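You operate a simulated robot arm through the tools that you are given. There is no shell and no other tool. Be economical: measure what you need, move in short steps, check, and stop when the job is done.

You are at the controls of a simulated robot arm. One attempt, no reset.

## Task
Wipe the barrier's dusty red plate with the black pad and restart the line.
Fine: pad back on its tray. Wipe before pulling the line stop out; then one press on reset, one on start, from outside the beam. The line stays running. What is to be rubbed or washed off counts as gone when no trace of it is left.

Only the result counts: the job must be done as asked and must still hold three seconds after the hand-in. Knocking over, shifting, dropping, spilling or breaking anything else fails it.

## Robot
A 7-joint arm with a two-finger parallel gripper, fixed in place. Base frame: the origin is at the foot of the arm, x ahead of it, y to its left, z up. Readings come in mm, rad, newtons and seconds.
Its first joint turns from -2.304 to 2.304 rad. Payload 3.91 kg.
Tool frame: the origin (TCP) lies between the finger pads and is the grasp point; the fingertips stand 30 mm ahead of it; z points along the fingers, y is the line along which they close. Largest opening 110 mm; finger width 20, thickness 10; the body of the gripper, 48 by 112 mm, starts 55 mm behind the TCP.
Orientation is that of the tool frame in the base frame, as [roll, pitch, yaw] about the fixed x, y, z axes, in that order (R = Rz(yaw) Ry(pitch) Rx(roll)). With the fingers straight down and closing along the base's y, the tool's x points along the base's -x, its y along +y and its z along -z.

## Interface
- The arm moves only by the tool nudge_tool. Its argument "targets" is a list of rows, each an object of numbers (a shift or turn left out is 0, a gripper value left out holds the last): "x", "y", "z": the shift along the tool's x, y, z in mm; "ax", "ay", "az": the turn, a rotation vector about the tool's x, y, z in rad; "jaw": the finger opening in mm, from 0 to 110. In form: [{"x": .., "y": .., "z": .., "ax": .., "ay": .., "az": .., "jaw": ..}, ...]. A call has 1 to 20 rows; each row shifts and turns the commanded pose from where the row before left it, along the tool's axes as they then stand. Rows are played at 5 a second. More than 50 mm and 0.15 rad between two rows, or a gripper value outside its range, and nothing of the call is played. Where a pose cannot be reached the arm comes as near as it can. A force on the tool above 70 N (or 10 N above the force at the start of the call, whichever is more), or a blocked arm, ends the call early, and 0.2 s more pass. Each finger travels about 108 mm/s and halts on what it meets, pressing with about 39 N; the grip force reading is that of the motor and also rises with nothing between the fingers. The clock runs only during rows and for 0.2 s after the last one: add rows that do not move to give the fingers time. It gives the time, the measured TCP pose, the force on the tool (base axes), the opening and the grip force at its end, in the units of the frame above (readings bear some noise), with the torque about the TCP (base axes, N m) and any sound that the robot's microphone picked up.
- Cameras (640 x 400 px; columns grow to the right, rows downward): "scene" is fixed at [220.2, 500.8, 1702.8]; the picture's right is [-0.18, -0.98, 0.00], its down [-0.70, 0.13, -0.70] and it looks along [0.69, -0.12, -0.71] (base axes); focal length 364 px, centre (320, 200). "wrist" rides on the gripper at [72, 17, -103] in the tool frame; the picture's right is [-0.23, 0.97, 0.00], its down [-0.76, -0.18, -0.62] and it looks along [-0.61, -0.14, 0.78] (tool axes); focal length 222 px, centre (320, 200). There is no depth. A picture from a camera that has moved, and an enlarged one, comes with that camera's place and axes in the base frame and with its lens.
- snapshot(camera): a new picture of that camera. The clock stands still meanwhile.
- close_up(camera, box): a new picture of the part [left, top, right, bottom] of that camera's present view, enlarged. The clock stands still meanwhile.
- finish_job(): hands the job in; it is judged then, once.

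Work in short steps. Places have to be worked out from the pictures, the camera data and where the tool is seen: move nearer, look again, correct. Check each grasp and each placing, and mend what went wrong. You have 120 turns and 84 pictures in all, those below and enlarged ones among them. Open the gripper and draw the arm clear of the work before you hand the job in, unless the task says otherwise; then end with one line.

The tools are called after "Emit:" as a command line: name --argument value ..., lists and objects as JSON in quotes. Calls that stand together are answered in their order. nudge_tool: Moves the arm, as the interface text tells. Its arguments: {"type":"object","properties":{"targets":{"type":"array","items":{"type":"object","properties":{"x":{"type":"number"},"y":{"type":"number"},"z":{"type":"number"},"ax":{"type":"number"},"ay":{"type":"number"},"az":{"type":"number"},"jaw":{"type":"number"}}}}},"required":["targets"]} The other tools are called the same way: snapshot (camera) takes a picture; close_up (camera, box) takes an enlarged picture of a part of a camera's view; finish_job () hands the job in.

At the start:

```text
time_s: 0.0
ee_pos: [642.8, 210.4, 1401.5]
ee_rot: [-3.141, 0.001, 3.141]
wrist_force: [-0.9, 0.6, 0.0]
torque: [0.01, 0.02, 0.01]
opening: 109.9
grasp_force: 0.0
```

scene: 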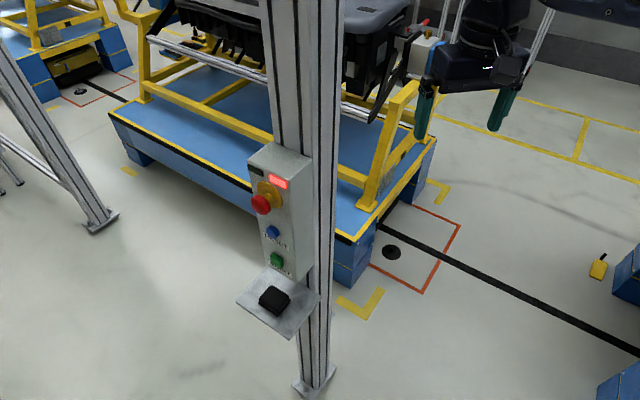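
wrist: 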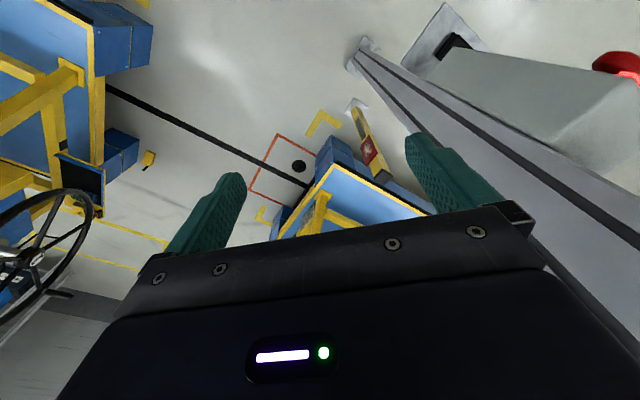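

I'll look more closely at the control box and at the yellow post with the red plate seen in the wrist view.

Emit:
close_up --camera "scene" --box '[220, 130, 350, 350]'

Emit:
close_up --camera "wrist" --box '[230, 60, 450, 220]'

Emit:
close_up --camera "scene" --box '[320, 0, 640, 200]'

```text
1.82 times, centred on (285, 240) of scene
camera zoom: at [220.2, 500.8, 1702.8], right [-0.18, -0.98, 0.0], down [-0.7, 0.13, -0.7], along [0.69, -0.12, -0.71], focal length 661 px, centre (384, 127)
```

zoom: 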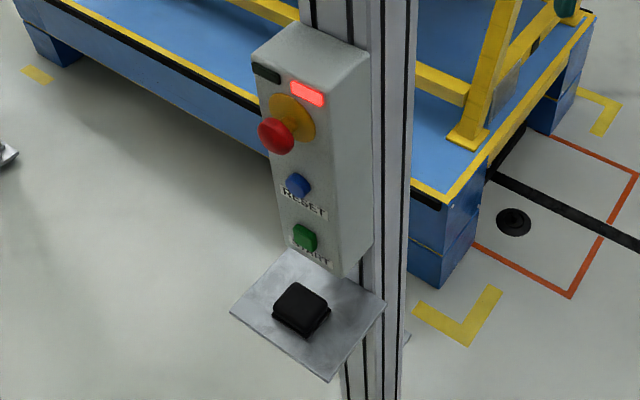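

```text
2.50 times, centred on (340, 140) of wrist
camera zoom: at [570.0, 227.6, 1505.2], right [0.23, 0.97, 0.0], down [0.76, -0.18, 0.62], along [0.61, -0.14, -0.78], focal length 555 px, centre (270, 350)
```

zoom: 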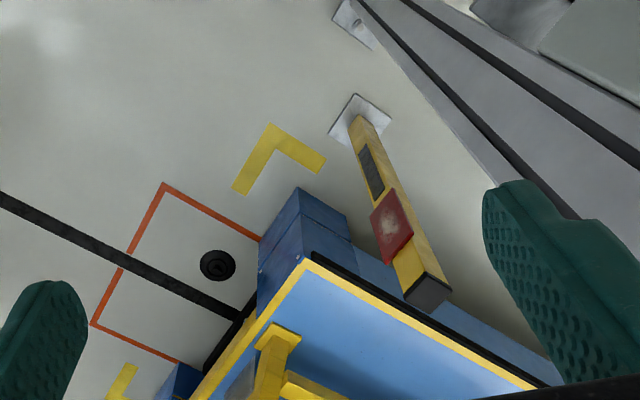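

```text
2.00 times, centred on (480, 100) of scene
camera zoom: at [220.2, 500.8, 1702.8], right [-0.18, -0.98, 0.0], down [-0.7, 0.13, -0.7], along [0.69, -0.12, -0.71], focal length 728 px, centre (0, 400)
```

zoom: 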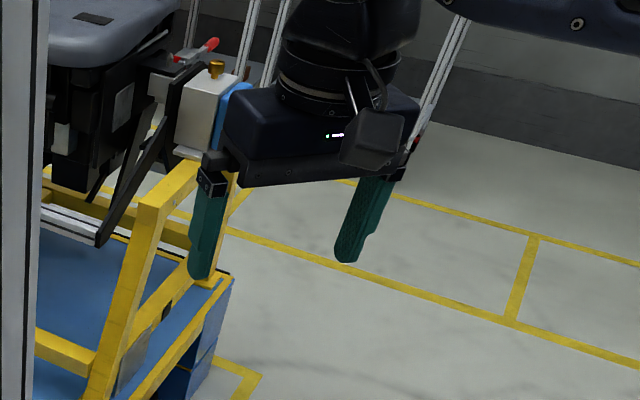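

The stop button triangulates to about (676, 529, 1238) and the pad to about z 880. The red plate sits on a yellow post beyond. I'll look at other candidates for the beam's far end before moving.

Emit:
close_up --camera "scene" --box '[480, 200, 640, 300]'

Emit:
close_up --camera "wrist" --box '[440, 0, 640, 125]'

Emit:
close_up --camera "wrist" --box '[330, 90, 430, 190]'

```text
4.00 times, centred on (560, 250) of scene
camera zoom: at [220.2, 500.8, 1702.8], right [-0.18, -0.98, 0.0], down [-0.7, 0.13, -0.7], along [0.69, -0.12, -0.71], focal length 1455 px, centre (-640, 0)
```

zoom: 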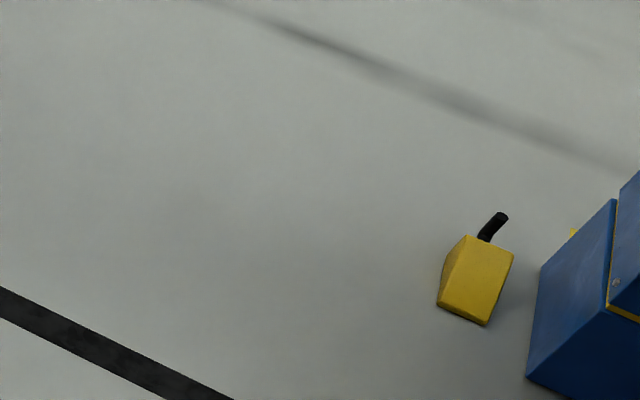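

```text
3.20 times, centred on (540, 62) of wrist
camera zoom: at [570.0, 227.6, 1505.2], right [0.23, 0.97, 0.0], down [0.76, -0.18, 0.62], along [0.61, -0.14, -0.78], focal length 711 px, centre (-384, 640)
```

zoom: 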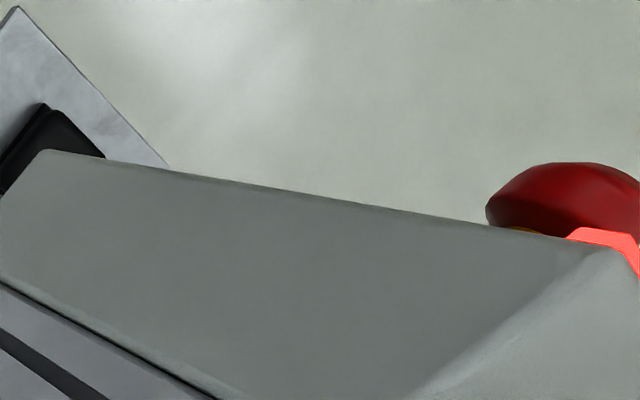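

```text
4.00 times, centred on (380, 140) of wrist
camera zoom: at [570.0, 227.6, 1505.2], right [0.23, 0.97, 0.0], down [0.76, -0.18, 0.62], along [0.61, -0.14, -0.78], focal length 888 px, centre (80, 440)
```

zoom: 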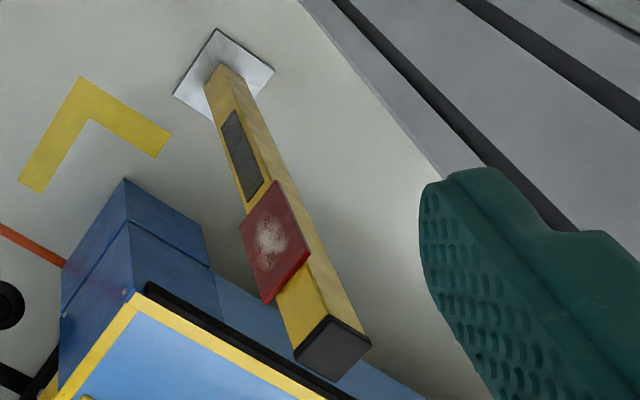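

The box front faces about (-0.7, +0.7) and its tray sits under it near z 843. The plate's post lies beyond x≈1050, facing about (-0.7,-0.7). I'll back away from the alu post first, then swing to the left-hand side of the box.

Emit:
nudge_tool --targets '[{"x": 50}, {"x": 50}, {"x": 50}, {"x": 30}, {"y": 50}, {"y": 50}, {"y": 50}, {"y": 50}, {"y": 50}]'

Emit:
snapshot --camera "wrist"

Emit:
snapshot --camera "scene"

```text
time_s: 2.0
ee_pos: [461.9, 460.9, 1405.5]
ee_rot: [3.14, 0.001, 3.141]
wrist_force: [-0.1, -0.5, 1.0]
torque: [0.09, -0.03, -0.04]
opening: 110.0
grasp_force: 0.0
```

```text
75 pictures are left
camera wrist: at [389.1, 477.3, 1508.2], right [0.23, 0.97, 0.0], down [0.76, -0.18, 0.62], along [0.61, -0.14, -0.78], focal length 222 px, centre (320, 200)
```

wrist: 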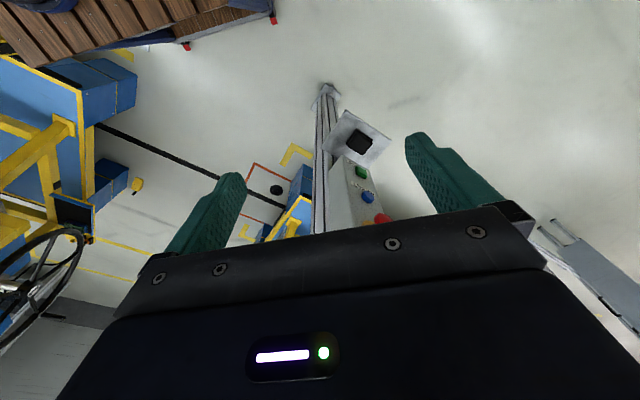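

```text
74 pictures are left
```

scene: 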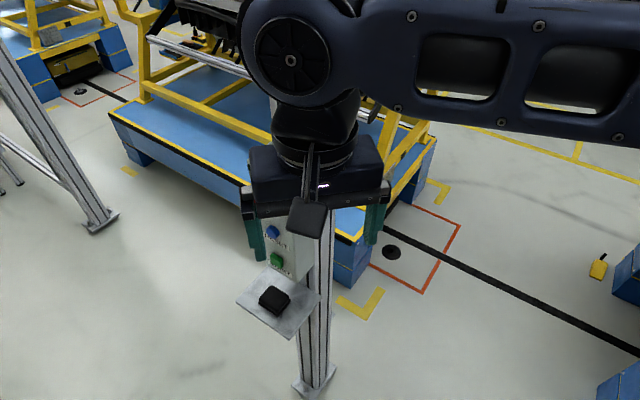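

Floor points triangulate to z≈0, so the plate is near (1030, 340, 630) and within reach of a horizontal tool. Now I'll look closely at the tray and box from this viewpoint.

Emit:
close_up --camera "wrist" --box '[305, 95, 405, 245]'

Emit:
close_up --camera "scene" --box '[225, 220, 335, 350]'

```text
2.67 times, centred on (355, 170) of wrist
camera zoom: at [389.1, 477.3, 1508.2], right [0.23, 0.97, 0.0], down [0.76, -0.18, 0.62], along [0.61, -0.14, -0.78], focal length 592 px, centre (227, 280)
```

zoom: 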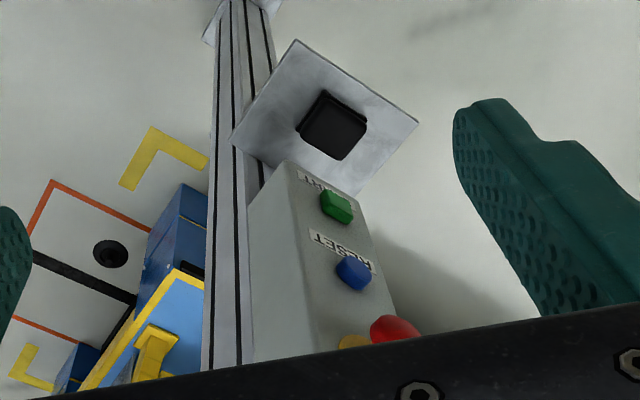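

```text
3.08 times, centred on (280, 285) of scene
camera zoom: at [220.2, 500.8, 1702.8], right [-0.18, -0.98, 0.0], down [-0.7, 0.13, -0.7], along [0.69, -0.12, -0.71], focal length 1119 px, centre (443, -62)
```

zoom: 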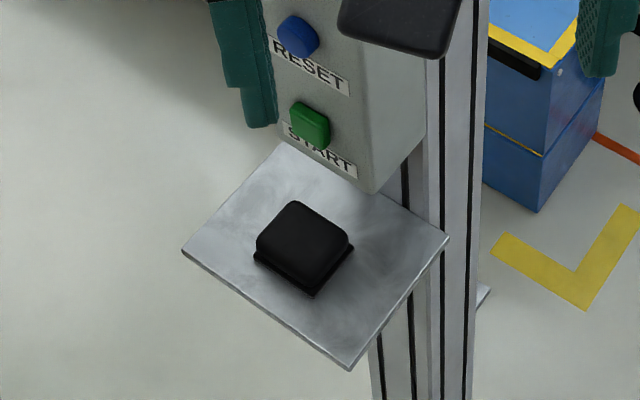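

The pad looks like a ~59×44 mm handle on a thin wider base, centred near (703, 535) on the tray at z≈843, partly under the box. I'll turn to face the box front, tilted 35° inward, and then view it.

Emit:
nudge_tool --targets '[{"az": 0.131}, {"az": 0.131}, {"az": 0.131}, {"az": 0.131}, {"az": 0.131}, {"az": 0.13}, {"ay": -0.122}, {"ay": -0.122}, {"ay": -0.122}, {"ay": -0.122}, {"ay": -0.122}, {"y": 45}, {"y": 45}, {"y": 45}, {"y": 45}, {"y": 43}]'

Emit:
snapshot --camera "wrist"

```text
time_s: 5.4
ee_pos: [616.6, 616.9, 1402.1]
ee_rot: [3.14, 0.609, 2.353]
wrist_force: [0.1, -0.4, 1.4]
torque: [0.09, 0.0, 0.03]
opening: 110.0
grasp_force: 0.0
```

```text
71 pictures are left
camera wrist: at [544.4, 711.9, 1446.3], right [0.82, 0.56, 0.13], down [0.06, -0.32, 0.95], along [0.57, -0.77, -0.29], focal length 222 px, centre (320, 200)
```

wrist: 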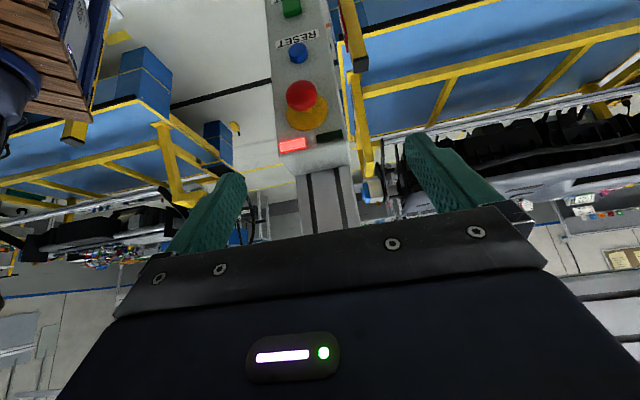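

Stop, reset and start are all confirmed on the box front. I'm continuing down to the pregrasp.

Emit:
nudge_tool --targets '[{"x": 45}, {"x": 45}, {"x": 45}, {"x": 45}, {"x": 21}, {"z": 45}, {"z": 45}, {"z": 45}, {"z": 45}, {"z": 45}, {"z": 45}]'

Emit:
snapshot --camera "wrist"

Emit:
snapshot --camera "scene"

```text
time_s: 7.8
ee_pos: [613.0, 627.8, 1065.5]
ee_rot: [3.141, 0.61, 2.356]
wrist_force: [-0.3, 0.0, -0.1]
torque: [0.01, 0.0, 0.03]
opening: 109.9
grasp_force: 0.0
```

```text
70 pictures are left
camera wrist: at [541.0, 723.8, 1108.1], right [0.82, 0.56, 0.13], down [0.06, -0.32, 0.95], along [0.57, -0.77, -0.29], focal length 222 px, centre (320, 200)
```

wrist: 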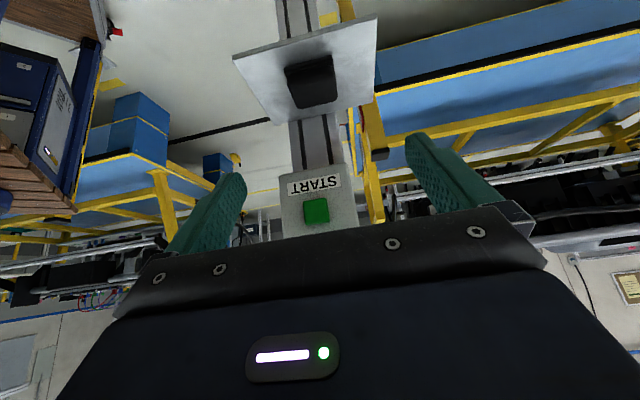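

```text
69 pictures are left
```

scene: 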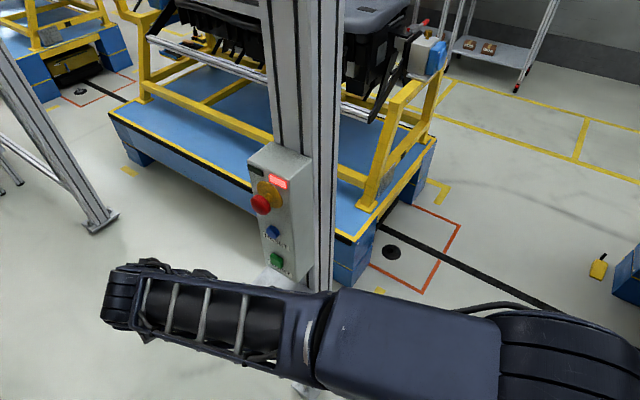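

Zooming on the pad for its dimensions and position.

Emit:
close_up --camera "wrist" --box '[220, 10, 390, 120]'

Emit:
close_up --camera "wrist" --box '[270, 160, 370, 240]'

```text
3.64 times, centred on (305, 65) of wrist
camera zoom: at [541.0, 723.8, 1108.1], right [0.82, 0.56, 0.13], down [0.06, -0.32, 0.95], along [0.57, -0.77, -0.29], focal length 808 px, centre (374, 691)
```

zoom: 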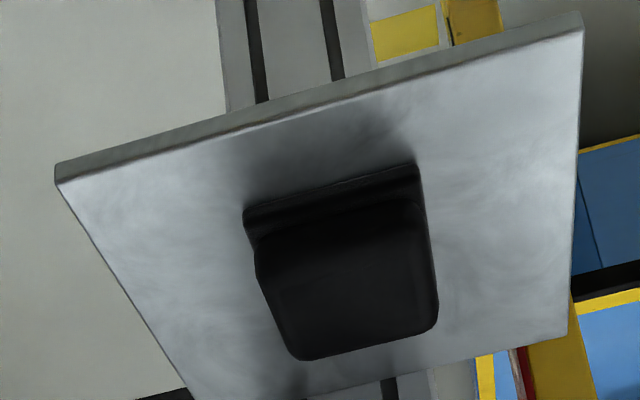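

```text
5.00 times, centred on (320, 200) of wrist
camera zoom: at [541.0, 723.8, 1108.1], right [0.82, 0.56, 0.13], down [0.06, -0.32, 0.95], along [0.57, -0.77, -0.29], focal length 1111 px, centre (320, 200)
```

zoom: 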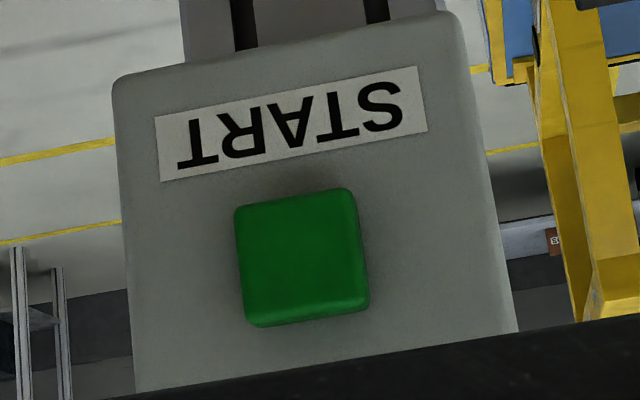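

Pad base spans u≈837–903 (along the (0.707,0.707) axis), with its front at n≈-101 and centre about (704, 527). I'm advancing most of the way along the tool axis, then re-checking.

Emit:
nudge_tool --targets '[{"x": 3.5, "y": -7, "jaw": 100}, {"z": 40}, {"z": 40}, {"z": 40}, {"z": 35}, {}]'

Emit:
snapshot --camera "wrist"

```text
time_s: 9.2
ee_pos: [668.5, 560.8, 934.5]
ee_rot: [-3.141, 0.609, 2.357]
wrist_force: [0.6, 0.3, 0.3]
torque: [0.0, -0.01, 0.03]
opening: 100.0
grasp_force: 0.1
```

```text
66 pictures are left
camera wrist: at [596.6, 656.3, 977.5], right [0.82, 0.56, 0.13], down [0.06, -0.31, 0.95], along [0.57, -0.77, -0.29], focal length 222 px, centre (320, 200)
```

wrist: 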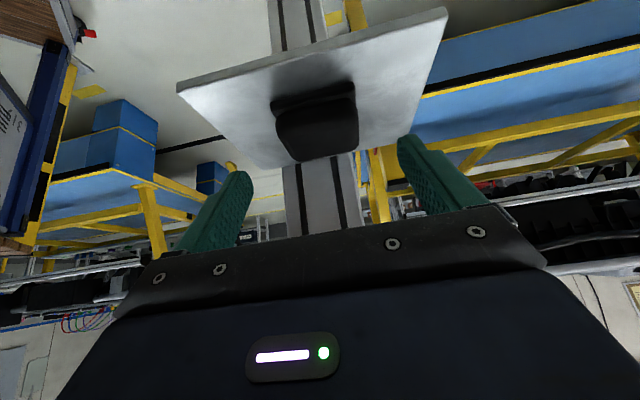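

The handle top is only about z 868, so I go in low with tips at about z 858, then close.

Emit:
nudge_tool --targets '[{"x": -2.5, "y": 1.4, "z": 20}, {"z": 20}, {"z": 15}, {"z": 10}, {}]'

Emit:
snapshot --camera "wrist"

```text
time_s: 10.4
ee_pos: [697.8, 533.1, 882.7]
ee_rot: [-3.141, 0.61, 2.355]
wrist_force: [-0.7, 0.3, 0.1]
torque: [-0.02, 0.04, 0.02]
opening: 100.0
grasp_force: 0.0
```

```text
65 pictures are left
camera wrist: at [625.7, 629.1, 926.3], right [0.82, 0.56, 0.13], down [0.06, -0.31, 0.95], along [0.57, -0.77, -0.29], focal length 222 px, centre (320, 200)
```

wrist: 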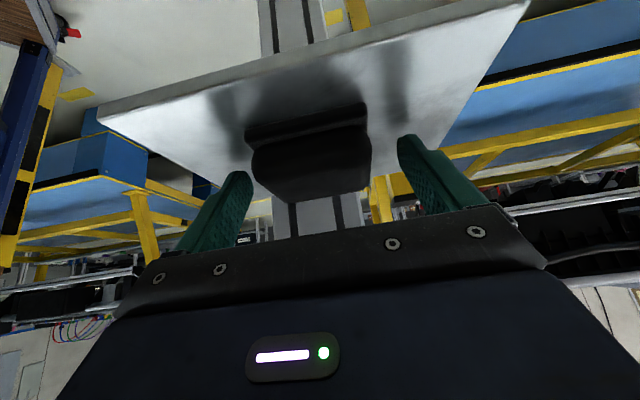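

Fingers straddle the handle. I'll close partway and check centring before gripping.

Emit:
nudge_tool --targets '[{"jaw": 76}, {}, {}]'

Emit:
close_up --camera "wrist" --box '[200, 80, 440, 230]'

```text
time_s: 11.2
ee_pos: [697.4, 532.5, 882.3]
ee_rot: [3.141, 0.612, 2.357]
wrist_force: [0.4, 0.4, 0.0]
torque: [0.0, 0.02, 0.01]
opening: 76.0
grasp_force: 0.0
```

```text
2.67 times, centred on (320, 155) of wrist
camera zoom: at [625.7, 629.2, 926.3], right [0.82, 0.56, 0.13], down [0.06, -0.31, 0.95], along [0.57, -0.77, -0.29], focal length 592 px, centre (320, 320)
```

zoom: 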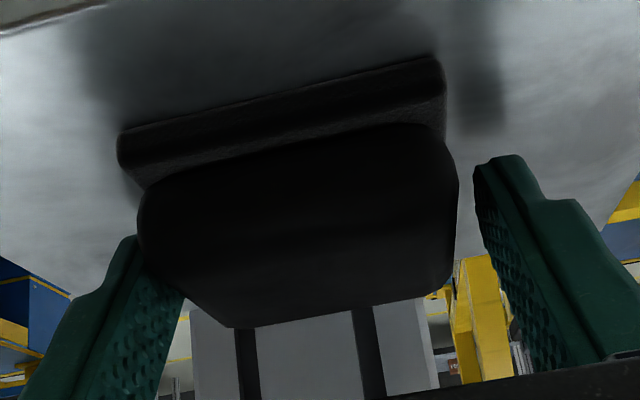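

Roughly 7 mm gap each side, well centred. Closing to grip.

Emit:
nudge_tool --targets '[{"jaw": 64}, {}, {"jaw": 50}, {}, {"jaw": 40}, {}, {}]'

Emit:
close_up --camera "wrist" --box '[200, 80, 440, 230]'

```text
time_s: 12.8
ee_pos: [698.0, 533.6, 883.6]
ee_rot: [3.141, 0.612, 2.357]
wrist_force: [0.5, -1.0, 1.1]
torque: [0.03, -0.02, -0.03]
opening: 64.8
grasp_force: 39.2
```

```text
2.67 times, centred on (320, 155) of wrist
camera zoom: at [625.7, 629.2, 926.4], right [0.82, 0.56, 0.13], down [0.06, -0.31, 0.95], along [0.57, -0.77, -0.29], focal length 592 px, centre (320, 320)
```

zoom: 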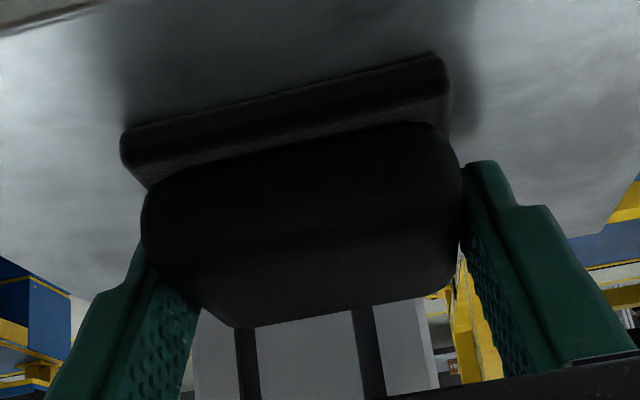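

Gripped firmly at 64.8 mm. Lift straight up 25 mm, then back out along the tool axis.

Emit:
nudge_tool --targets '[{"x": -5.7, "z": -8.2}, {"x": -8.6, "z": -12.3}, {}, {"z": -40}, {"z": -40}, {"z": -40}]'

Emit:
snapshot --camera "wrist"

```text
time_s: 14.2
ee_pos: [649.1, 583.2, 1007.1]
ee_rot: [-3.141, 0.61, 2.355]
wrist_force: [0.0, 0.0, -0.4]
torque: [-0.03, -0.03, -0.03]
opening: 65.0
grasp_force: 39.8
```

```text
62 pictures are left
camera wrist: at [577.1, 678.7, 1050.4], right [0.82, 0.56, 0.13], down [0.06, -0.31, 0.95], along [0.57, -0.77, -0.29], focal length 222 px, centre (320, 200)
```

wrist: 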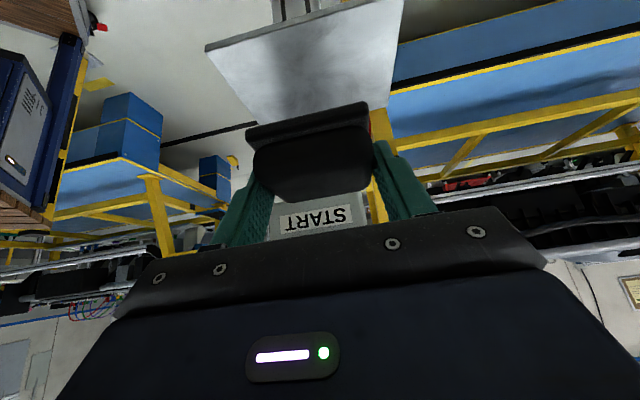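

Pad is held and the tray is clear. To wipe with the tool slanting down, I must yaw the tool 90° further and then tilt it forward, so I retreat to open space near (460,460,1070) and do the first part.

Emit:
nudge_tool --targets '[{"z": -38}, {"z": -38}, {"y": -44}, {"y": -44}, {"y": -44}, {"y": -44}, {"y": -44}, {"ay": 0.122}, {"ay": 0.122}, {"ay": 0.122}, {"ay": 0.122}, {"ay": 0.122}, {}]'

Emit:
nudge_tool --targets '[{"az": 0.131}, {"az": 0.131}, {"az": 0.131}, {"az": 0.131}, {"az": 0.131}, {"az": 0.131}, {}]'

```text
time_s: 17.0
ee_pos: [464.5, 457.3, 1071.3]
ee_rot: [3.141, 0.001, 2.356]
wrist_force: [1.3, 0.4, -0.2]
torque: [-0.01, 0.0, -0.01]
opening: 65.1
grasp_force: 39.0
```

```text
time_s: 18.6
ee_pos: [463.2, 457.6, 1070.5]
ee_rot: [-3.141, 0.0, 1.57]
wrist_force: [0.7, -0.4, -0.2]
torque: [0.05, -0.03, 0.03]
opening: 64.9
grasp_force: 38.4
```

Orientation follows well. Move to about (600, 207) on the robot-side and then complete the yaw.

Emit:
nudge_tool --targets '[{"x": -45}, {"x": -45}, {"x": -45}, {"x": -45, "y": 40}, {"x": -45, "y": 20}, {"x": -25, "y": 40}, {"y": 37}, {"az": 0.131}, {"az": 0.131}, {"az": 0.131}, {"az": 0.131}, {"az": 0.131}, {"az": 0.131}, {}]'

Emit:
snapshot --camera "wrist"

Emit:
snapshot --camera "scene"

```text
refused: row 4 steps farther than a row can; nothing moved
```

```text
61 pictures are left
camera wrist: at [480.3, 529.9, 1174.2], right [0.97, -0.23, 0.0], down [-0.18, -0.76, 0.62], along [-0.14, -0.61, -0.78], focal length 222 px, centre (320, 200)
```

wrist: 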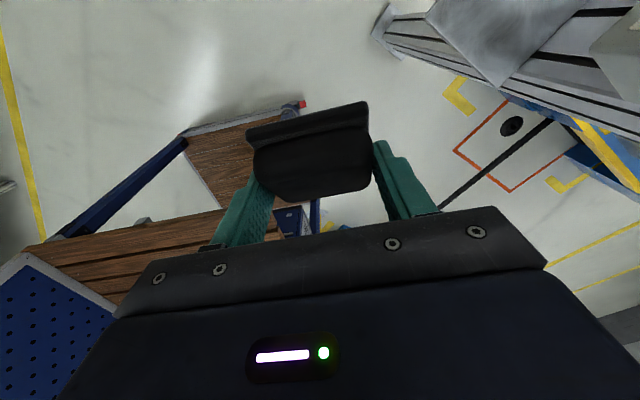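

```text
60 pictures are left
```

scene: 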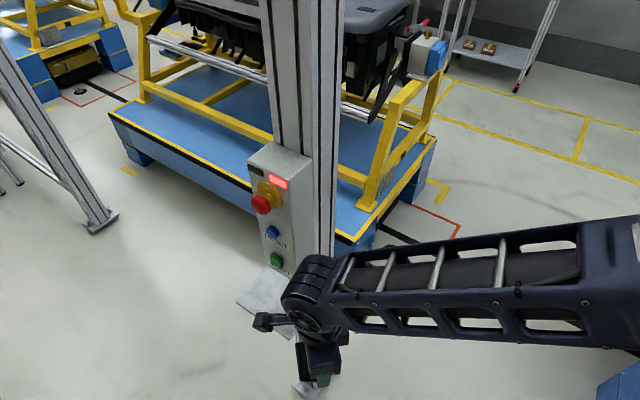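

One row was slightly too long and nothing moved; resend with shorter steps.

Emit:
nudge_tool --targets '[{"x": -45}, {"x": -45}, {"x": -45}, {"x": -35, "y": 30}, {"x": -35, "y": 30}, {"x": -35, "y": 30}, {"x": -10, "y": 45}, {"az": 0.131}, {"az": 0.131}, {"az": 0.131}, {"az": 0.131}, {"az": 0.131}, {"az": 0.131}, {}]'

Emit:
snapshot --camera "wrist"

Emit:
snapshot --camera "scene"

```text
time_s: 21.6
ee_pos: [597.5, 207.0, 1070.1]
ee_rot: [3.141, -0.001, 0.782]
wrist_force: [-0.3, -0.5, 0.2]
torque: [-0.01, 0.01, -0.02]
opening: 65.1
grasp_force: 39.3
```

```text
59 pictures are left
camera wrist: at [661.0, 245.8, 1174.2], right [0.53, -0.85, 0.0], down [-0.67, -0.41, 0.62], along [-0.53, -0.33, -0.78], focal length 222 px, centre (320, 200)
```

wrist: 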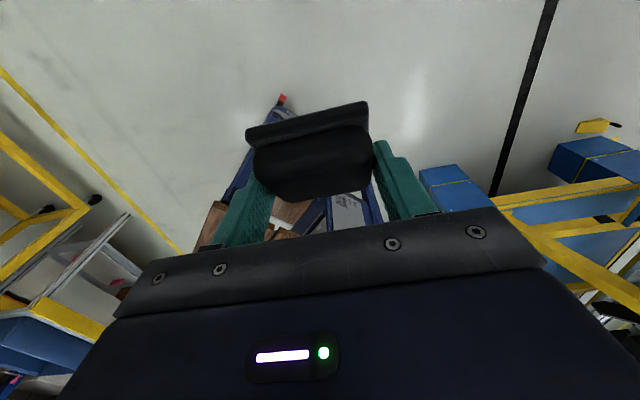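

```text
58 pictures are left
```

scene: 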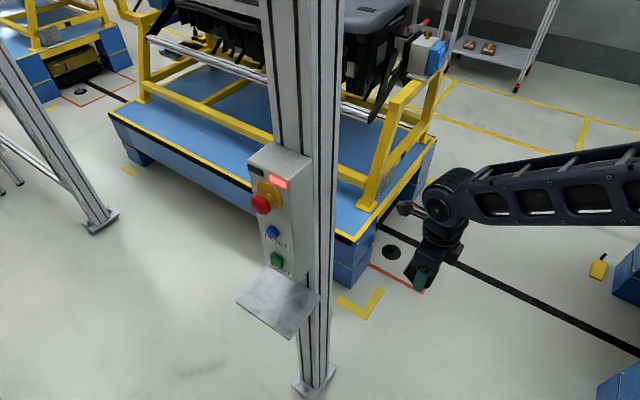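

All good. I'll shift onto the plate's normal line near (760, 70) and tilt forward for a frontal view of the plate.

Emit:
nudge_tool --targets '[{"y": 45}, {"y": 45}, {"y": 45}, {"y": 40}, {"y": 36, "x": 18}, {"ay": 0.14}, {"ay": 0.14}, {"ay": 0.14}, {"ay": 0.14}, {"ay": 0.14}, {"ay": 0.14}, {"ay": 0.12}, {"ay": 0.14}, {"ay": 0.14}, {"ay": 0.14}, {}]'

Emit:
snapshot --camera "wrist"

```text
time_s: 25.0
ee_pos: [758.5, 71.5, 1071.4]
ee_rot: [3.137, -1.383, 0.787]
wrist_force: [-0.3, -0.2, -0.2]
torque: [-0.03, 0.04, -0.03]
opening: 65.0
grasp_force: 38.5
```

```text
57 pictures are left
camera wrist: at [708.1, -3.3, 1161.0], right [0.66, -0.72, -0.22], down [-0.66, -0.41, -0.63], along [0.36, 0.56, -0.74], focal length 222 px, centre (320, 200)
```

wrist: 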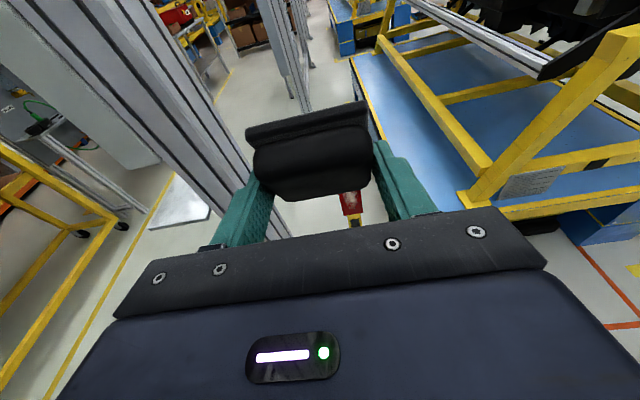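

The plate shows between the fingers. Zooming in for its outline.

Emit:
close_up --camera "wrist" --box '[310, 170, 400, 240]'

```text
5.71 times, centred on (355, 205) of wrist
camera zoom: at [708.1, -3.3, 1161.0], right [0.66, -0.72, -0.22], down [-0.66, -0.41, -0.63], along [0.36, 0.56, -0.74], focal length 1269 px, centre (120, 171)
```

zoom: 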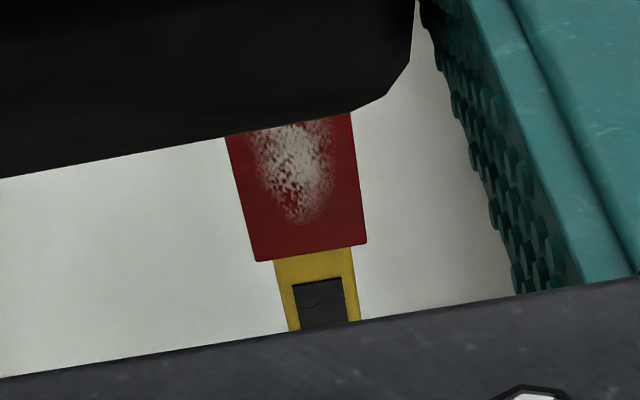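

Triangulated the plate: lateral q≈464–534, z≈525–709, face plane at p≈970 (p along (0.707,0.707)). Setting the pad face vertical and approaching, stopping well short to look.

Emit:
nudge_tool --targets '[{"ay": -0.14}, {"ay": -0.14}, {"ay": -0.14}, {"x": -47, "y": 12}, {"x": -47}, {"x": -47}, {"x": -46}, {"z": 47}, {"z": 47}, {"z": 47}, {"z": 47}, {"z": 47}, {"z": 47}, {"z": 47}, {"z": 47}, {"z": 40}, {}]'

Emit:
snapshot --camera "wrist"

Emit:
snapshot --camera "scene"

```text
time_s: 28.6
ee_pos: [934.1, 225.7, 678.4]
ee_rot: [-3.141, -0.959, 0.784]
wrist_force: [0.4, 0.1, -0.4]
torque: [-0.02, 0.0, -0.01]
opening: 65.1
grasp_force: 38.9
```

```text
55 pictures are left
camera wrist: at [915.1, 182.8, 796.7], right [0.59, -0.78, -0.19], down [-0.8, -0.54, -0.27], along [0.11, 0.31, -0.95], focal length 222 px, centre (320, 200)
```

wrist: 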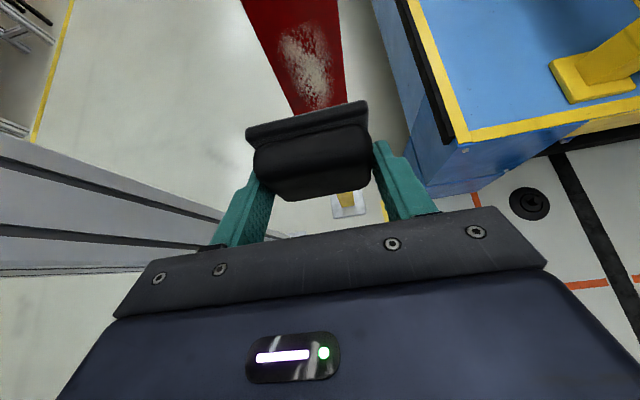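

```text
54 pictures are left
```

scene: 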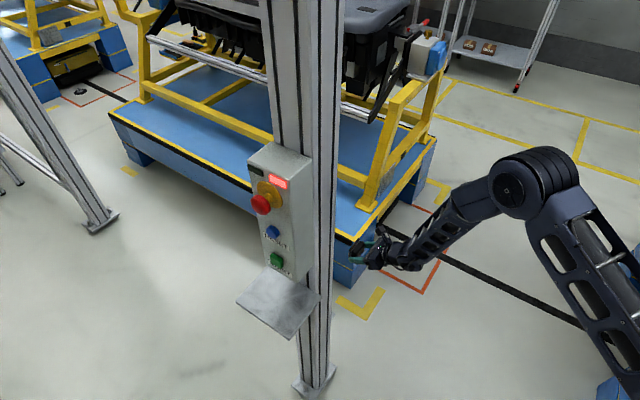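

The plate plane and q range are confirmed (dust about q 480–519, z 555–668). The pad is centred at q≈501. Approach to within ~10 mm, then creep into contact.

Emit:
nudge_tool --targets '[{"x": 20, "z": 40}, {"x": 16, "z": 30}, {"x": 9.5, "z": 17.8}, {}]'

Emit:
snapshot --camera "wrist"

```text
time_s: 29.6
ee_pos: [999.7, 296.2, 666.5]
ee_rot: [3.141, -0.96, 0.784]
wrist_force: [-0.4, -0.2, -0.2]
torque: [-0.04, -0.02, -0.02]
opening: 64.9
grasp_force: 39.0
```

```text
53 pictures are left
camera wrist: at [980.4, 253.8, 785.4], right [0.59, -0.78, -0.19], down [-0.8, -0.54, -0.27], along [0.11, 0.31, -0.95], focal length 222 px, centre (320, 200)
```

wrist: 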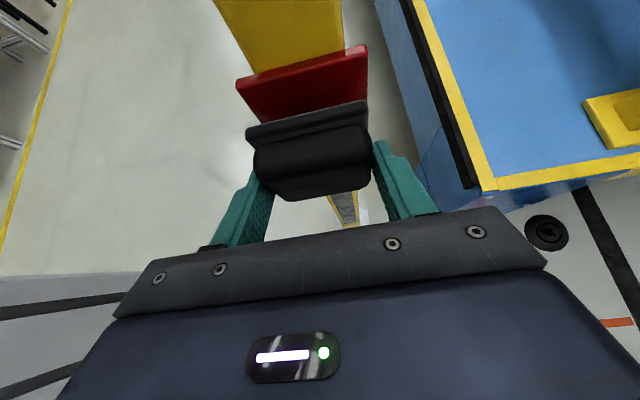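

About 10–14 mm remaining. Creeping in with 3 mm steps.

Emit:
nudge_tool --targets '[{"x": 1.72, "z": 2.46}, {"x": 1.72, "z": 2.46}, {"x": 1.72, "z": 2.46}, {}]'

Emit:
nudge_tool --targets '[{"x": 1.15, "z": 1.64}, {}]'

Emit:
nudge_tool --targets '[{"x": 1.15, "z": 1.64}, {}]'

```text
time_s: 30.6
ee_pos: [1007.2, 302.4, 666.2]
ee_rot: [-3.14, -0.959, 0.783]
wrist_force: [0.3, -0.7, 0.2]
torque: [-0.01, 0.01, 0.0]
opening: 65.1
grasp_force: 38.8
```

```text
time_s: 31.2
ee_pos: [1009.4, 303.5, 665.7]
ee_rot: [3.142, -0.962, 0.783]
wrist_force: [0.5, -0.2, -0.1]
torque: [-0.04, -0.01, -0.03]
opening: 65.3
grasp_force: 39.1
```

```text
time_s: 31.8
ee_pos: [1012.5, 304.5, 666.2]
ee_rot: [-3.141, -0.959, 0.785]
wrist_force: [-0.4, 0.5, -1.3]
torque: [-0.04, 0.0, 0.01]
opening: 65.1
grasp_force: 38.6
```

Still free; looking at the remaining gap.

Emit:
close_up --camera "wrist" --box '[210, 40, 400, 160]'

Emit:
nudge_tool --targets '[{"x": 1.15, "z": 1.64}, {}]'

Emit:
nudge_tool --targets '[{"x": 1.15, "z": 1.64}, {}]'

```text
3.33 times, centred on (305, 100) of wrist
camera zoom: at [992.6, 262.1, 784.2], right [0.59, -0.78, -0.19], down [-0.8, -0.54, -0.27], along [0.11, 0.31, -0.95], focal length 740 px, centre (370, 533)
```

zoom: 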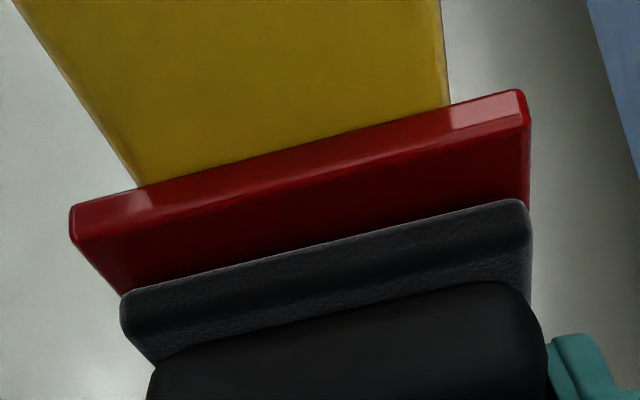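

```text
time_s: 32.4
ee_pos: [1012.5, 306.3, 665.2]
ee_rot: [-3.142, -0.96, 0.784]
wrist_force: [-4.0, -2.1, 0.8]
torque: [0.05, -0.06, 0.07]
opening: 64.8
grasp_force: 39.0
```

```text
time_s: 33.0
ee_pos: [1014.4, 305.8, 665.8]
ee_rot: [-3.141, -0.957, 0.783]
wrist_force: [-34.0, -23.3, 9.2]
torque: [0.23, -0.24, 0.34]
opening: 64.9
grasp_force: 39.4
```

Contact made (~41 N at 1.3 mm compression, stiff). Backing off to ~15 N and stroking up 15 then down in steps.

Emit:
nudge_tool --targets '[{"x": -0.7, "z": -1.0}, {"x": 6.15, "z": -4.3}, {"x": 6.15, "z": -4.3}, {}]'

Emit:
nudge_tool --targets '[{"x": -9.84, "z": 6.88}, {"x": -9.84, "z": 6.88}, {"x": -9.84, "z": 6.88}, {}]'

```text
time_s: 34.0
ee_pos: [1014.3, 305.6, 680.8]
ee_rot: [-3.141, -0.957, 0.782]
wrist_force: [-17.0, -15.8, -9.0]
torque: [-0.26, 0.28, 0.06]
opening: 64.8
grasp_force: 39.5
```

```text
time_s: 35.0
ee_pos: [1017.4, 304.3, 644.4]
ee_rot: [3.142, -0.961, 0.784]
wrist_force: [-24.0, -27.7, 8.2]
torque: [-0.01, -0.07, -0.08]
opening: 64.7
grasp_force: 39.3
```

Force ~36 N normal. Continue down with slight easing.

Emit:
nudge_tool --targets '[{"x": -10.1, "z": 6.5}, {"x": -10.0, "z": 6.7}, {"x": -9.9, "z": 6.8}, {"x": -9.9, "z": 6.8}, {"x": -9.84, "z": 6.88}, {}]'

Emit:
nudge_tool --targets '[{"x": 9.84, "z": -6.88}, {"x": 9.84, "z": -6.88}, {"x": 9.84, "z": -6.88}, {"x": 9.84, "z": -6.88}, {"x": 9.84, "z": -6.88}, {"x": 9.84, "z": -6.88}, {"x": 9.84, "z": -6.88}, {"x": 9.84, "z": -6.88}, {}]'

```text
time_s: 36.4
ee_pos: [1013.4, 306.6, 583.3]
ee_rot: [-3.141, -0.96, 0.785]
wrist_force: [0.6, -0.2, -0.5]
torque: [0.0, -0.01, -0.04]
opening: 64.9
grasp_force: 38.6
```

```text
time_s: 38.4
ee_pos: [1012.7, 306.2, 679.7]
ee_rot: [-3.14, -0.959, 0.783]
wrist_force: [0.3, 0.2, -0.6]
torque: [0.02, -0.01, 0.0]
opening: 65.1
grasp_force: 38.7
```

Contact was lost by easing. Press in ~1 mm again and sweep down and up without easing, checking force.

Emit:
nudge_tool --targets '[{"x": 0.65, "z": 0.93}, {}]'

Emit:
nudge_tool --targets '[{"x": -9.84, "z": 6.88}, {"x": -9.84, "z": 6.88}, {"x": -9.84, "z": 6.88}, {"x": -9.84, "z": 6.88}, {}]'

Emit:
nudge_tool --targets '[{"x": -9.84, "z": 6.88}, {"x": -9.84, "z": 6.88}, {"x": -9.84, "z": 6.88}, {"x": -9.84, "z": 6.88}, {}]'

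```text
time_s: 39.0
ee_pos: [1014.6, 306.6, 680.3]
ee_rot: [3.141, -0.96, 0.783]
wrist_force: [-0.1, 0.6, -0.5]
torque: [0.02, -0.01, 0.02]
opening: 64.8
grasp_force: 39.0
```

```text
time_s: 40.2
ee_pos: [1012.8, 307.2, 632.7]
ee_rot: [-3.14, -0.96, 0.784]
wrist_force: [1.2, 1.1, -0.7]
torque: [-0.02, 0.04, -0.04]
opening: 64.9
grasp_force: 38.7
```

```text
time_s: 41.4
ee_pos: [1015.4, 305.6, 583.2]
ee_rot: [3.141, -0.958, 0.782]
wrist_force: [-6.8, -9.8, -0.7]
torque: [-0.01, 0.06, 0.17]
opening: 65.0
grasp_force: 39.1
```

Contact at the bottom. Press 0.5 mm more and sweep up with a slight forward drift.

Emit:
nudge_tool --targets '[{"x": 0.29, "z": 0.41}, {"x": 9.92, "z": -6.76}, {"x": 9.92, "z": -6.76}, {"x": 9.92, "z": -6.76}, {"x": 9.92, "z": -6.76}, {}]'

Emit:
nudge_tool --targets '[{"x": 9.92, "z": -6.76}, {"x": 9.92, "z": -6.76}, {"x": 9.92, "z": -6.76}, {"x": 9.92, "z": -6.76}, {}]'

Emit:
nudge_tool --targets '[{"x": -9.87, "z": 6.83}, {"x": -9.87, "z": 6.83}, {"x": -9.87, "z": 6.83}, {"x": -9.87, "z": 6.83}, {}]'

Emit:
nudge_tool --targets '[{"x": -9.87, "z": 6.83}, {"x": -9.87, "z": 6.83}, {"x": -9.87, "z": 6.83}, {"x": -9.87, "z": 6.83}, {}]'

```text
time_s: 42.8
ee_pos: [1016.2, 306.4, 632.5]
ee_rot: [3.142, -0.96, 0.782]
wrist_force: [-11.4, -14.3, -2.5]
torque: [-0.11, 0.09, 0.08]
opening: 65.0
grasp_force: 38.9
```

```text
time_s: 44.0
ee_pos: [1015.8, 306.5, 680.5]
ee_rot: [-3.141, -0.959, 0.783]
wrist_force: [-11.9, -10.3, -3.7]
torque: [-0.12, 0.14, 0.05]
opening: 64.7
grasp_force: 38.7
```

```text
time_s: 45.2
ee_pos: [1014.5, 307.1, 632.4]
ee_rot: [3.141, -0.961, 0.783]
wrist_force: [-13.6, -13.1, 5.6]
torque: [-0.02, 0.02, -0.02]
opening: 65.3
grasp_force: 39.7
```

```text
time_s: 46.4
ee_pos: [1014.3, 307.0, 585.1]
ee_rot: [3.14, -0.961, 0.785]
wrist_force: [0.2, 0.2, 0.0]
torque: [-0.03, 0.03, -0.02]
opening: 65.0
grasp_force: 38.8
```

Good strokes at ~15–18 N. Back away up and outward to inspect the plate.

Emit:
nudge_tool --targets '[{"x": -5.7, "z": -8.2}, {"x": -11.5, "z": -16.4}, {"z": -45}, {"z": -45}, {"z": -45}, {"z": -30}, {}]'

Emit:
snapshot --camera "wrist"

```text
time_s: 48.0
ee_pos: [897.7, 190.0, 678.2]
ee_rot: [-3.141, -0.959, 0.784]
wrist_force: [0.1, -0.2, 0.0]
torque: [-0.02, 0.06, -0.01]
opening: 64.9
grasp_force: 38.9
```

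```text
51 pictures are left
camera wrist: at [877.6, 146.7, 796.0], right [0.59, -0.78, -0.19], down [-0.8, -0.54, -0.27], along [0.11, 0.31, -0.95], focal length 222 px, centre (320, 200)
```

wrist: 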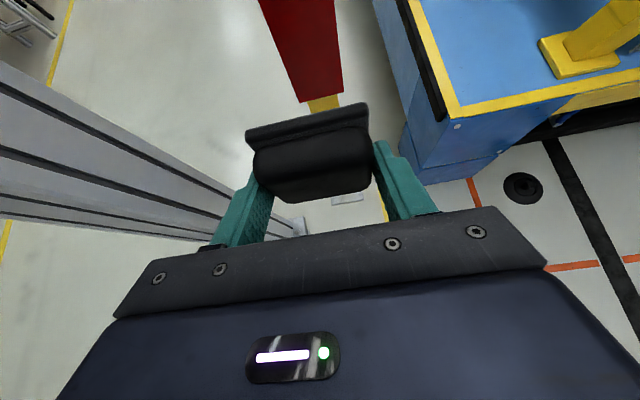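

The plate looks clean; zooming for traces.

Emit:
close_up --camera "wrist" --box '[240, 0, 370, 110]'

Emit:
nudge_tool --targets '[{"z": -45, "ay": 0.12}, {"z": -45, "ay": 0.12}, {"z": -45, "ay": 0.12}, {}]'

Emit:
snapshot --camera "wrist"

```text
3.64 times, centred on (305, 55) of wrist
camera zoom: at [877.6, 146.7, 796.0], right [0.59, -0.78, -0.19], down [-0.8, -0.54, -0.27], along [0.11, 0.31, -0.95], focal length 808 px, centre (374, 727)
```

zoom: 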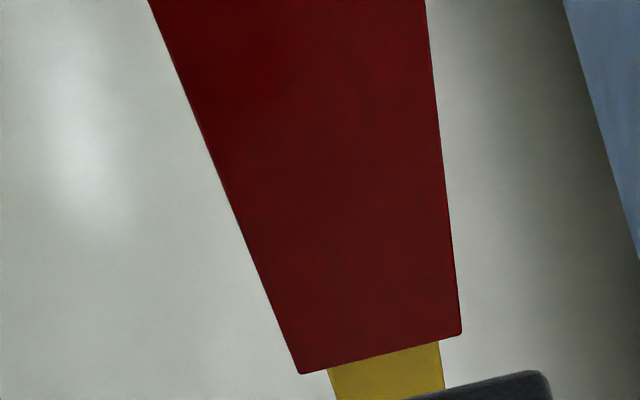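

```text
time_s: 49.0
ee_pos: [812.8, 106.7, 740.8]
ee_rot: [3.141, -1.321, 0.786]
wrist_force: [1.1, -0.1, -0.5]
torque: [-0.01, -0.01, 0.04]
opening: 65.0
grasp_force: 38.7
```

```text
49 pictures are left
camera wrist: at [766.8, 36.8, 835.5], right [0.65, -0.73, -0.22], down [-0.69, -0.43, -0.58], along [0.33, 0.53, -0.78], focal length 222 px, centre (320, 200)
```

wrist: 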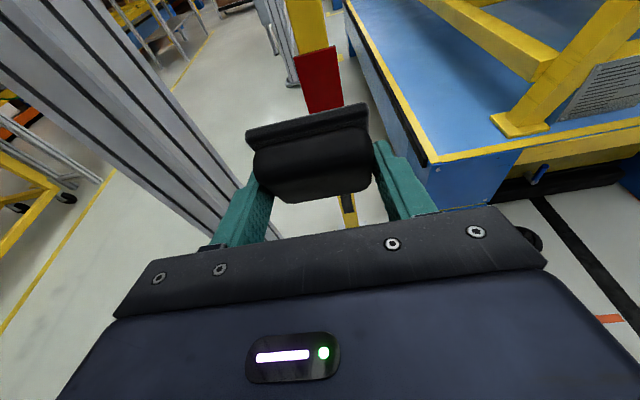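

Emit:
close_up --camera "wrist" --box '[280, 30, 360, 120]'

```text
4.44 times, centred on (320, 75) of wrist
camera zoom: at [766.8, 36.8, 835.5], right [0.65, -0.73, -0.22], down [-0.69, -0.43, -0.58], along [0.33, 0.53, -0.78], focal length 987 px, centre (320, 756)
```

zoom: 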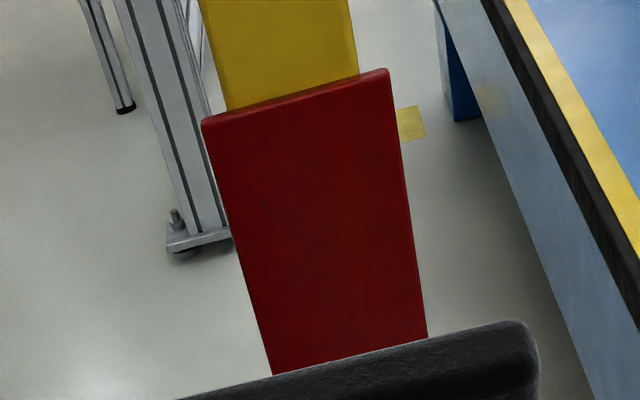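

The plate is spotless. Return the pad: raise, set the tool vertical, and retrace.

Emit:
nudge_tool --targets '[{"z": -40}, {"z": -40}, {"z": -40}, {"z": -41}, {"x": 45}, {"x": 45}, {"x": 45}, {"x": 45}, {"x": 45}, {"x": 45}, {"x": 30}, {}]'

Emit:
nudge_tool --targets '[{"ay": -0.132}, {"ay": -0.132}, {"ay": -0.132}, {"ay": -0.132}, {"ay": -0.132}, {"ay": -0.132}, {"ay": -0.132}, {"ay": -0.132}, {"ay": -0.132}, {"ay": -0.132}, {"y": -45}, {"y": -45}, {"y": -45}, {"y": -45}, {"y": -43}, {}]'

```text
time_s: 51.6
ee_pos: [754.7, 47.8, 1071.8]
ee_rot: [-3.14, -1.32, 0.781]
wrist_force: [0.2, 0.6, -1.3]
torque: [0.01, 0.03, 0.01]
opening: 65.0
grasp_force: 38.7
```

```text
time_s: 55.0
ee_pos: [597.4, 208.6, 1069.6]
ee_rot: [-3.14, -0.001, 0.783]
wrist_force: [0.1, 0.7, -0.1]
torque: [-0.01, 0.03, 0.01]
opening: 64.9
grasp_force: 39.3
```

Retracing yaw and translation to the left side of the post.

Emit:
nudge_tool --targets '[{"az": -0.131}, {"az": -0.131}, {"az": -0.131}, {"az": -0.131}, {"az": -0.131}, {"az": -0.131}, {"x": 10, "y": -45}, {"x": 35, "y": -30}, {"x": 35, "y": -30}, {"x": 35, "y": -30}, {"x": 45}, {"x": 45}, {"x": 45}, {}]'

Emit:
nudge_tool --targets '[{"az": -0.131}, {"az": -0.131}, {"az": -0.131}, {"az": -0.131}, {"az": -0.131}, {"az": -0.131}, {"ay": -0.122}, {"ay": -0.122}, {"ay": -0.122}, {"ay": -0.122}, {"ay": -0.122}, {}]'

```text
time_s: 58.0
ee_pos: [462.1, 459.6, 1073.2]
ee_rot: [3.139, 0.001, 1.571]
wrist_force: [0.2, -0.8, -0.5]
torque: [0.03, -0.01, 0.01]
opening: 65.0
grasp_force: 39.2
```

```text
time_s: 60.6
ee_pos: [462.8, 457.4, 1073.1]
ee_rot: [3.14, 0.61, 2.355]
wrist_force: [-0.4, 0.6, -0.1]
torque: [-0.01, 0.05, -0.02]
opening: 65.3
grasp_force: 39.2
```

Orientation restored. Move along u and then back down the approach line to 25 mm above the tray.

Emit:
nudge_tool --targets '[{"y": 44}, {"y": 44}, {"y": 44}, {"y": 44}, {"y": 44}, {"x": 2.2, "z": 40}, {"z": 40}, {"z": 40}, {"z": 40}, {"z": 40}, {}]'

Emit:
snapshot --camera "wrist"

```text
time_s: 63.0
ee_pos: [697.1, 531.7, 906.1]
ee_rot: [3.14, 0.61, 2.355]
wrist_force: [-0.4, -0.7, -1.0]
torque: [0.02, -0.01, -0.01]
opening: 64.9
grasp_force: 38.6
```

```text
47 pictures are left
camera wrist: at [623.9, 626.8, 949.8], right [0.82, 0.56, 0.13], down [0.06, -0.32, 0.95], along [0.57, -0.77, -0.29], focal length 222 px, centre (320, 200)
```

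wrist: 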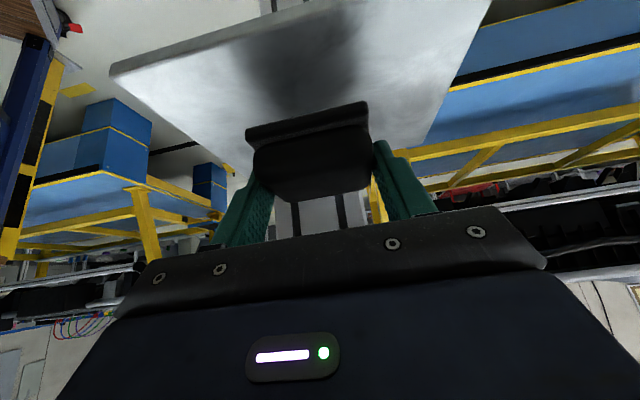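

Directly above the old place. Lower straight down 20 mm, then creep to contact.

Emit:
nudge_tool --targets '[{"x": 5.7, "z": 8.2}, {"x": 4.6, "z": 6.6}, {}]'

Emit:
nudge_tool --targets '[{"x": 1.15, "z": 1.64}, {}]'

Emit:
nudge_tool --targets '[{"x": 0.86, "z": 1.23}, {}]'

```text
time_s: 63.8
ee_pos: [696.9, 531.8, 890.7]
ee_rot: [3.14, 0.609, 2.356]
wrist_force: [0.1, -0.1, -0.7]
torque: [0.01, -0.01, 0.04]
opening: 65.1
grasp_force: 39.0
```

```text
time_s: 64.4
ee_pos: [696.5, 532.5, 886.6]
ee_rot: [3.139, 0.612, 2.355]
wrist_force: [-0.5, 0.7, -0.2]
torque: [0.02, -0.01, 0.0]
opening: 64.9
grasp_force: 39.0
```

```text
time_s: 65.0
ee_pos: [697.5, 533.1, 885.7]
ee_rot: [3.139, 0.61, 2.357]
wrist_force: [0.5, 0.0, -0.9]
torque: [-0.02, -0.03, 0.0]
opening: 65.0
grasp_force: 38.9
```

Emit:
nudge_tool --targets '[{"x": 0.86, "z": 1.23}, {}]'

Emit:
nudge_tool --targets '[{"x": 0.57, "z": 0.82}, {}]'

Emit:
close_up --camera "wrist" --box '[200, 60, 440, 210]'

```text
time_s: 65.6
ee_pos: [698.3, 532.9, 884.6]
ee_rot: [3.139, 0.61, 2.357]
wrist_force: [0.5, 0.5, 0.0]
torque: [0.01, 0.0, 0.0]
opening: 64.8
grasp_force: 39.6
```

```text
time_s: 66.2
ee_pos: [699.3, 533.9, 884.4]
ee_rot: [3.139, 0.609, 2.356]
wrist_force: [0.3, 0.7, -0.6]
torque: [0.01, -0.02, -0.05]
opening: 65.0
grasp_force: 38.4
```

```text
2.67 times, centred on (320, 135) of wrist
camera zoom: at [626.7, 629.4, 927.2], right [0.82, 0.56, 0.13], down [0.06, -0.32, 0.95], along [0.57, -0.77, -0.29], focal length 592 px, centre (320, 373)
```

zoom: 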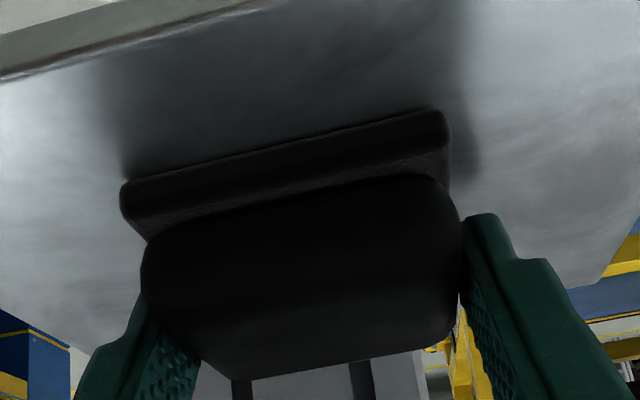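

Very near the original height (882.9). Two more sub-millimetre steps to feel contact.

Emit:
nudge_tool --targets '[{"x": 0.46, "z": 0.66}, {}]'

Emit:
nudge_tool --targets '[{"x": 0.46, "z": 0.66}, {}]'

```text
time_s: 66.8
ee_pos: [698.7, 534.4, 883.2]
ee_rot: [3.14, 0.611, 2.358]
wrist_force: [-0.5, -0.6, 6.8]
torque: [-0.18, -0.03, -0.02]
opening: 65.0
grasp_force: 39.2
```

```text
time_s: 67.4
ee_pos: [698.8, 533.8, 883.1]
ee_rot: [3.139, 0.61, 2.354]
wrist_force: [-3.4, -1.2, 25.7]
torque: [-0.31, 0.15, -0.03]
opening: 65.3
grasp_force: 38.8
```

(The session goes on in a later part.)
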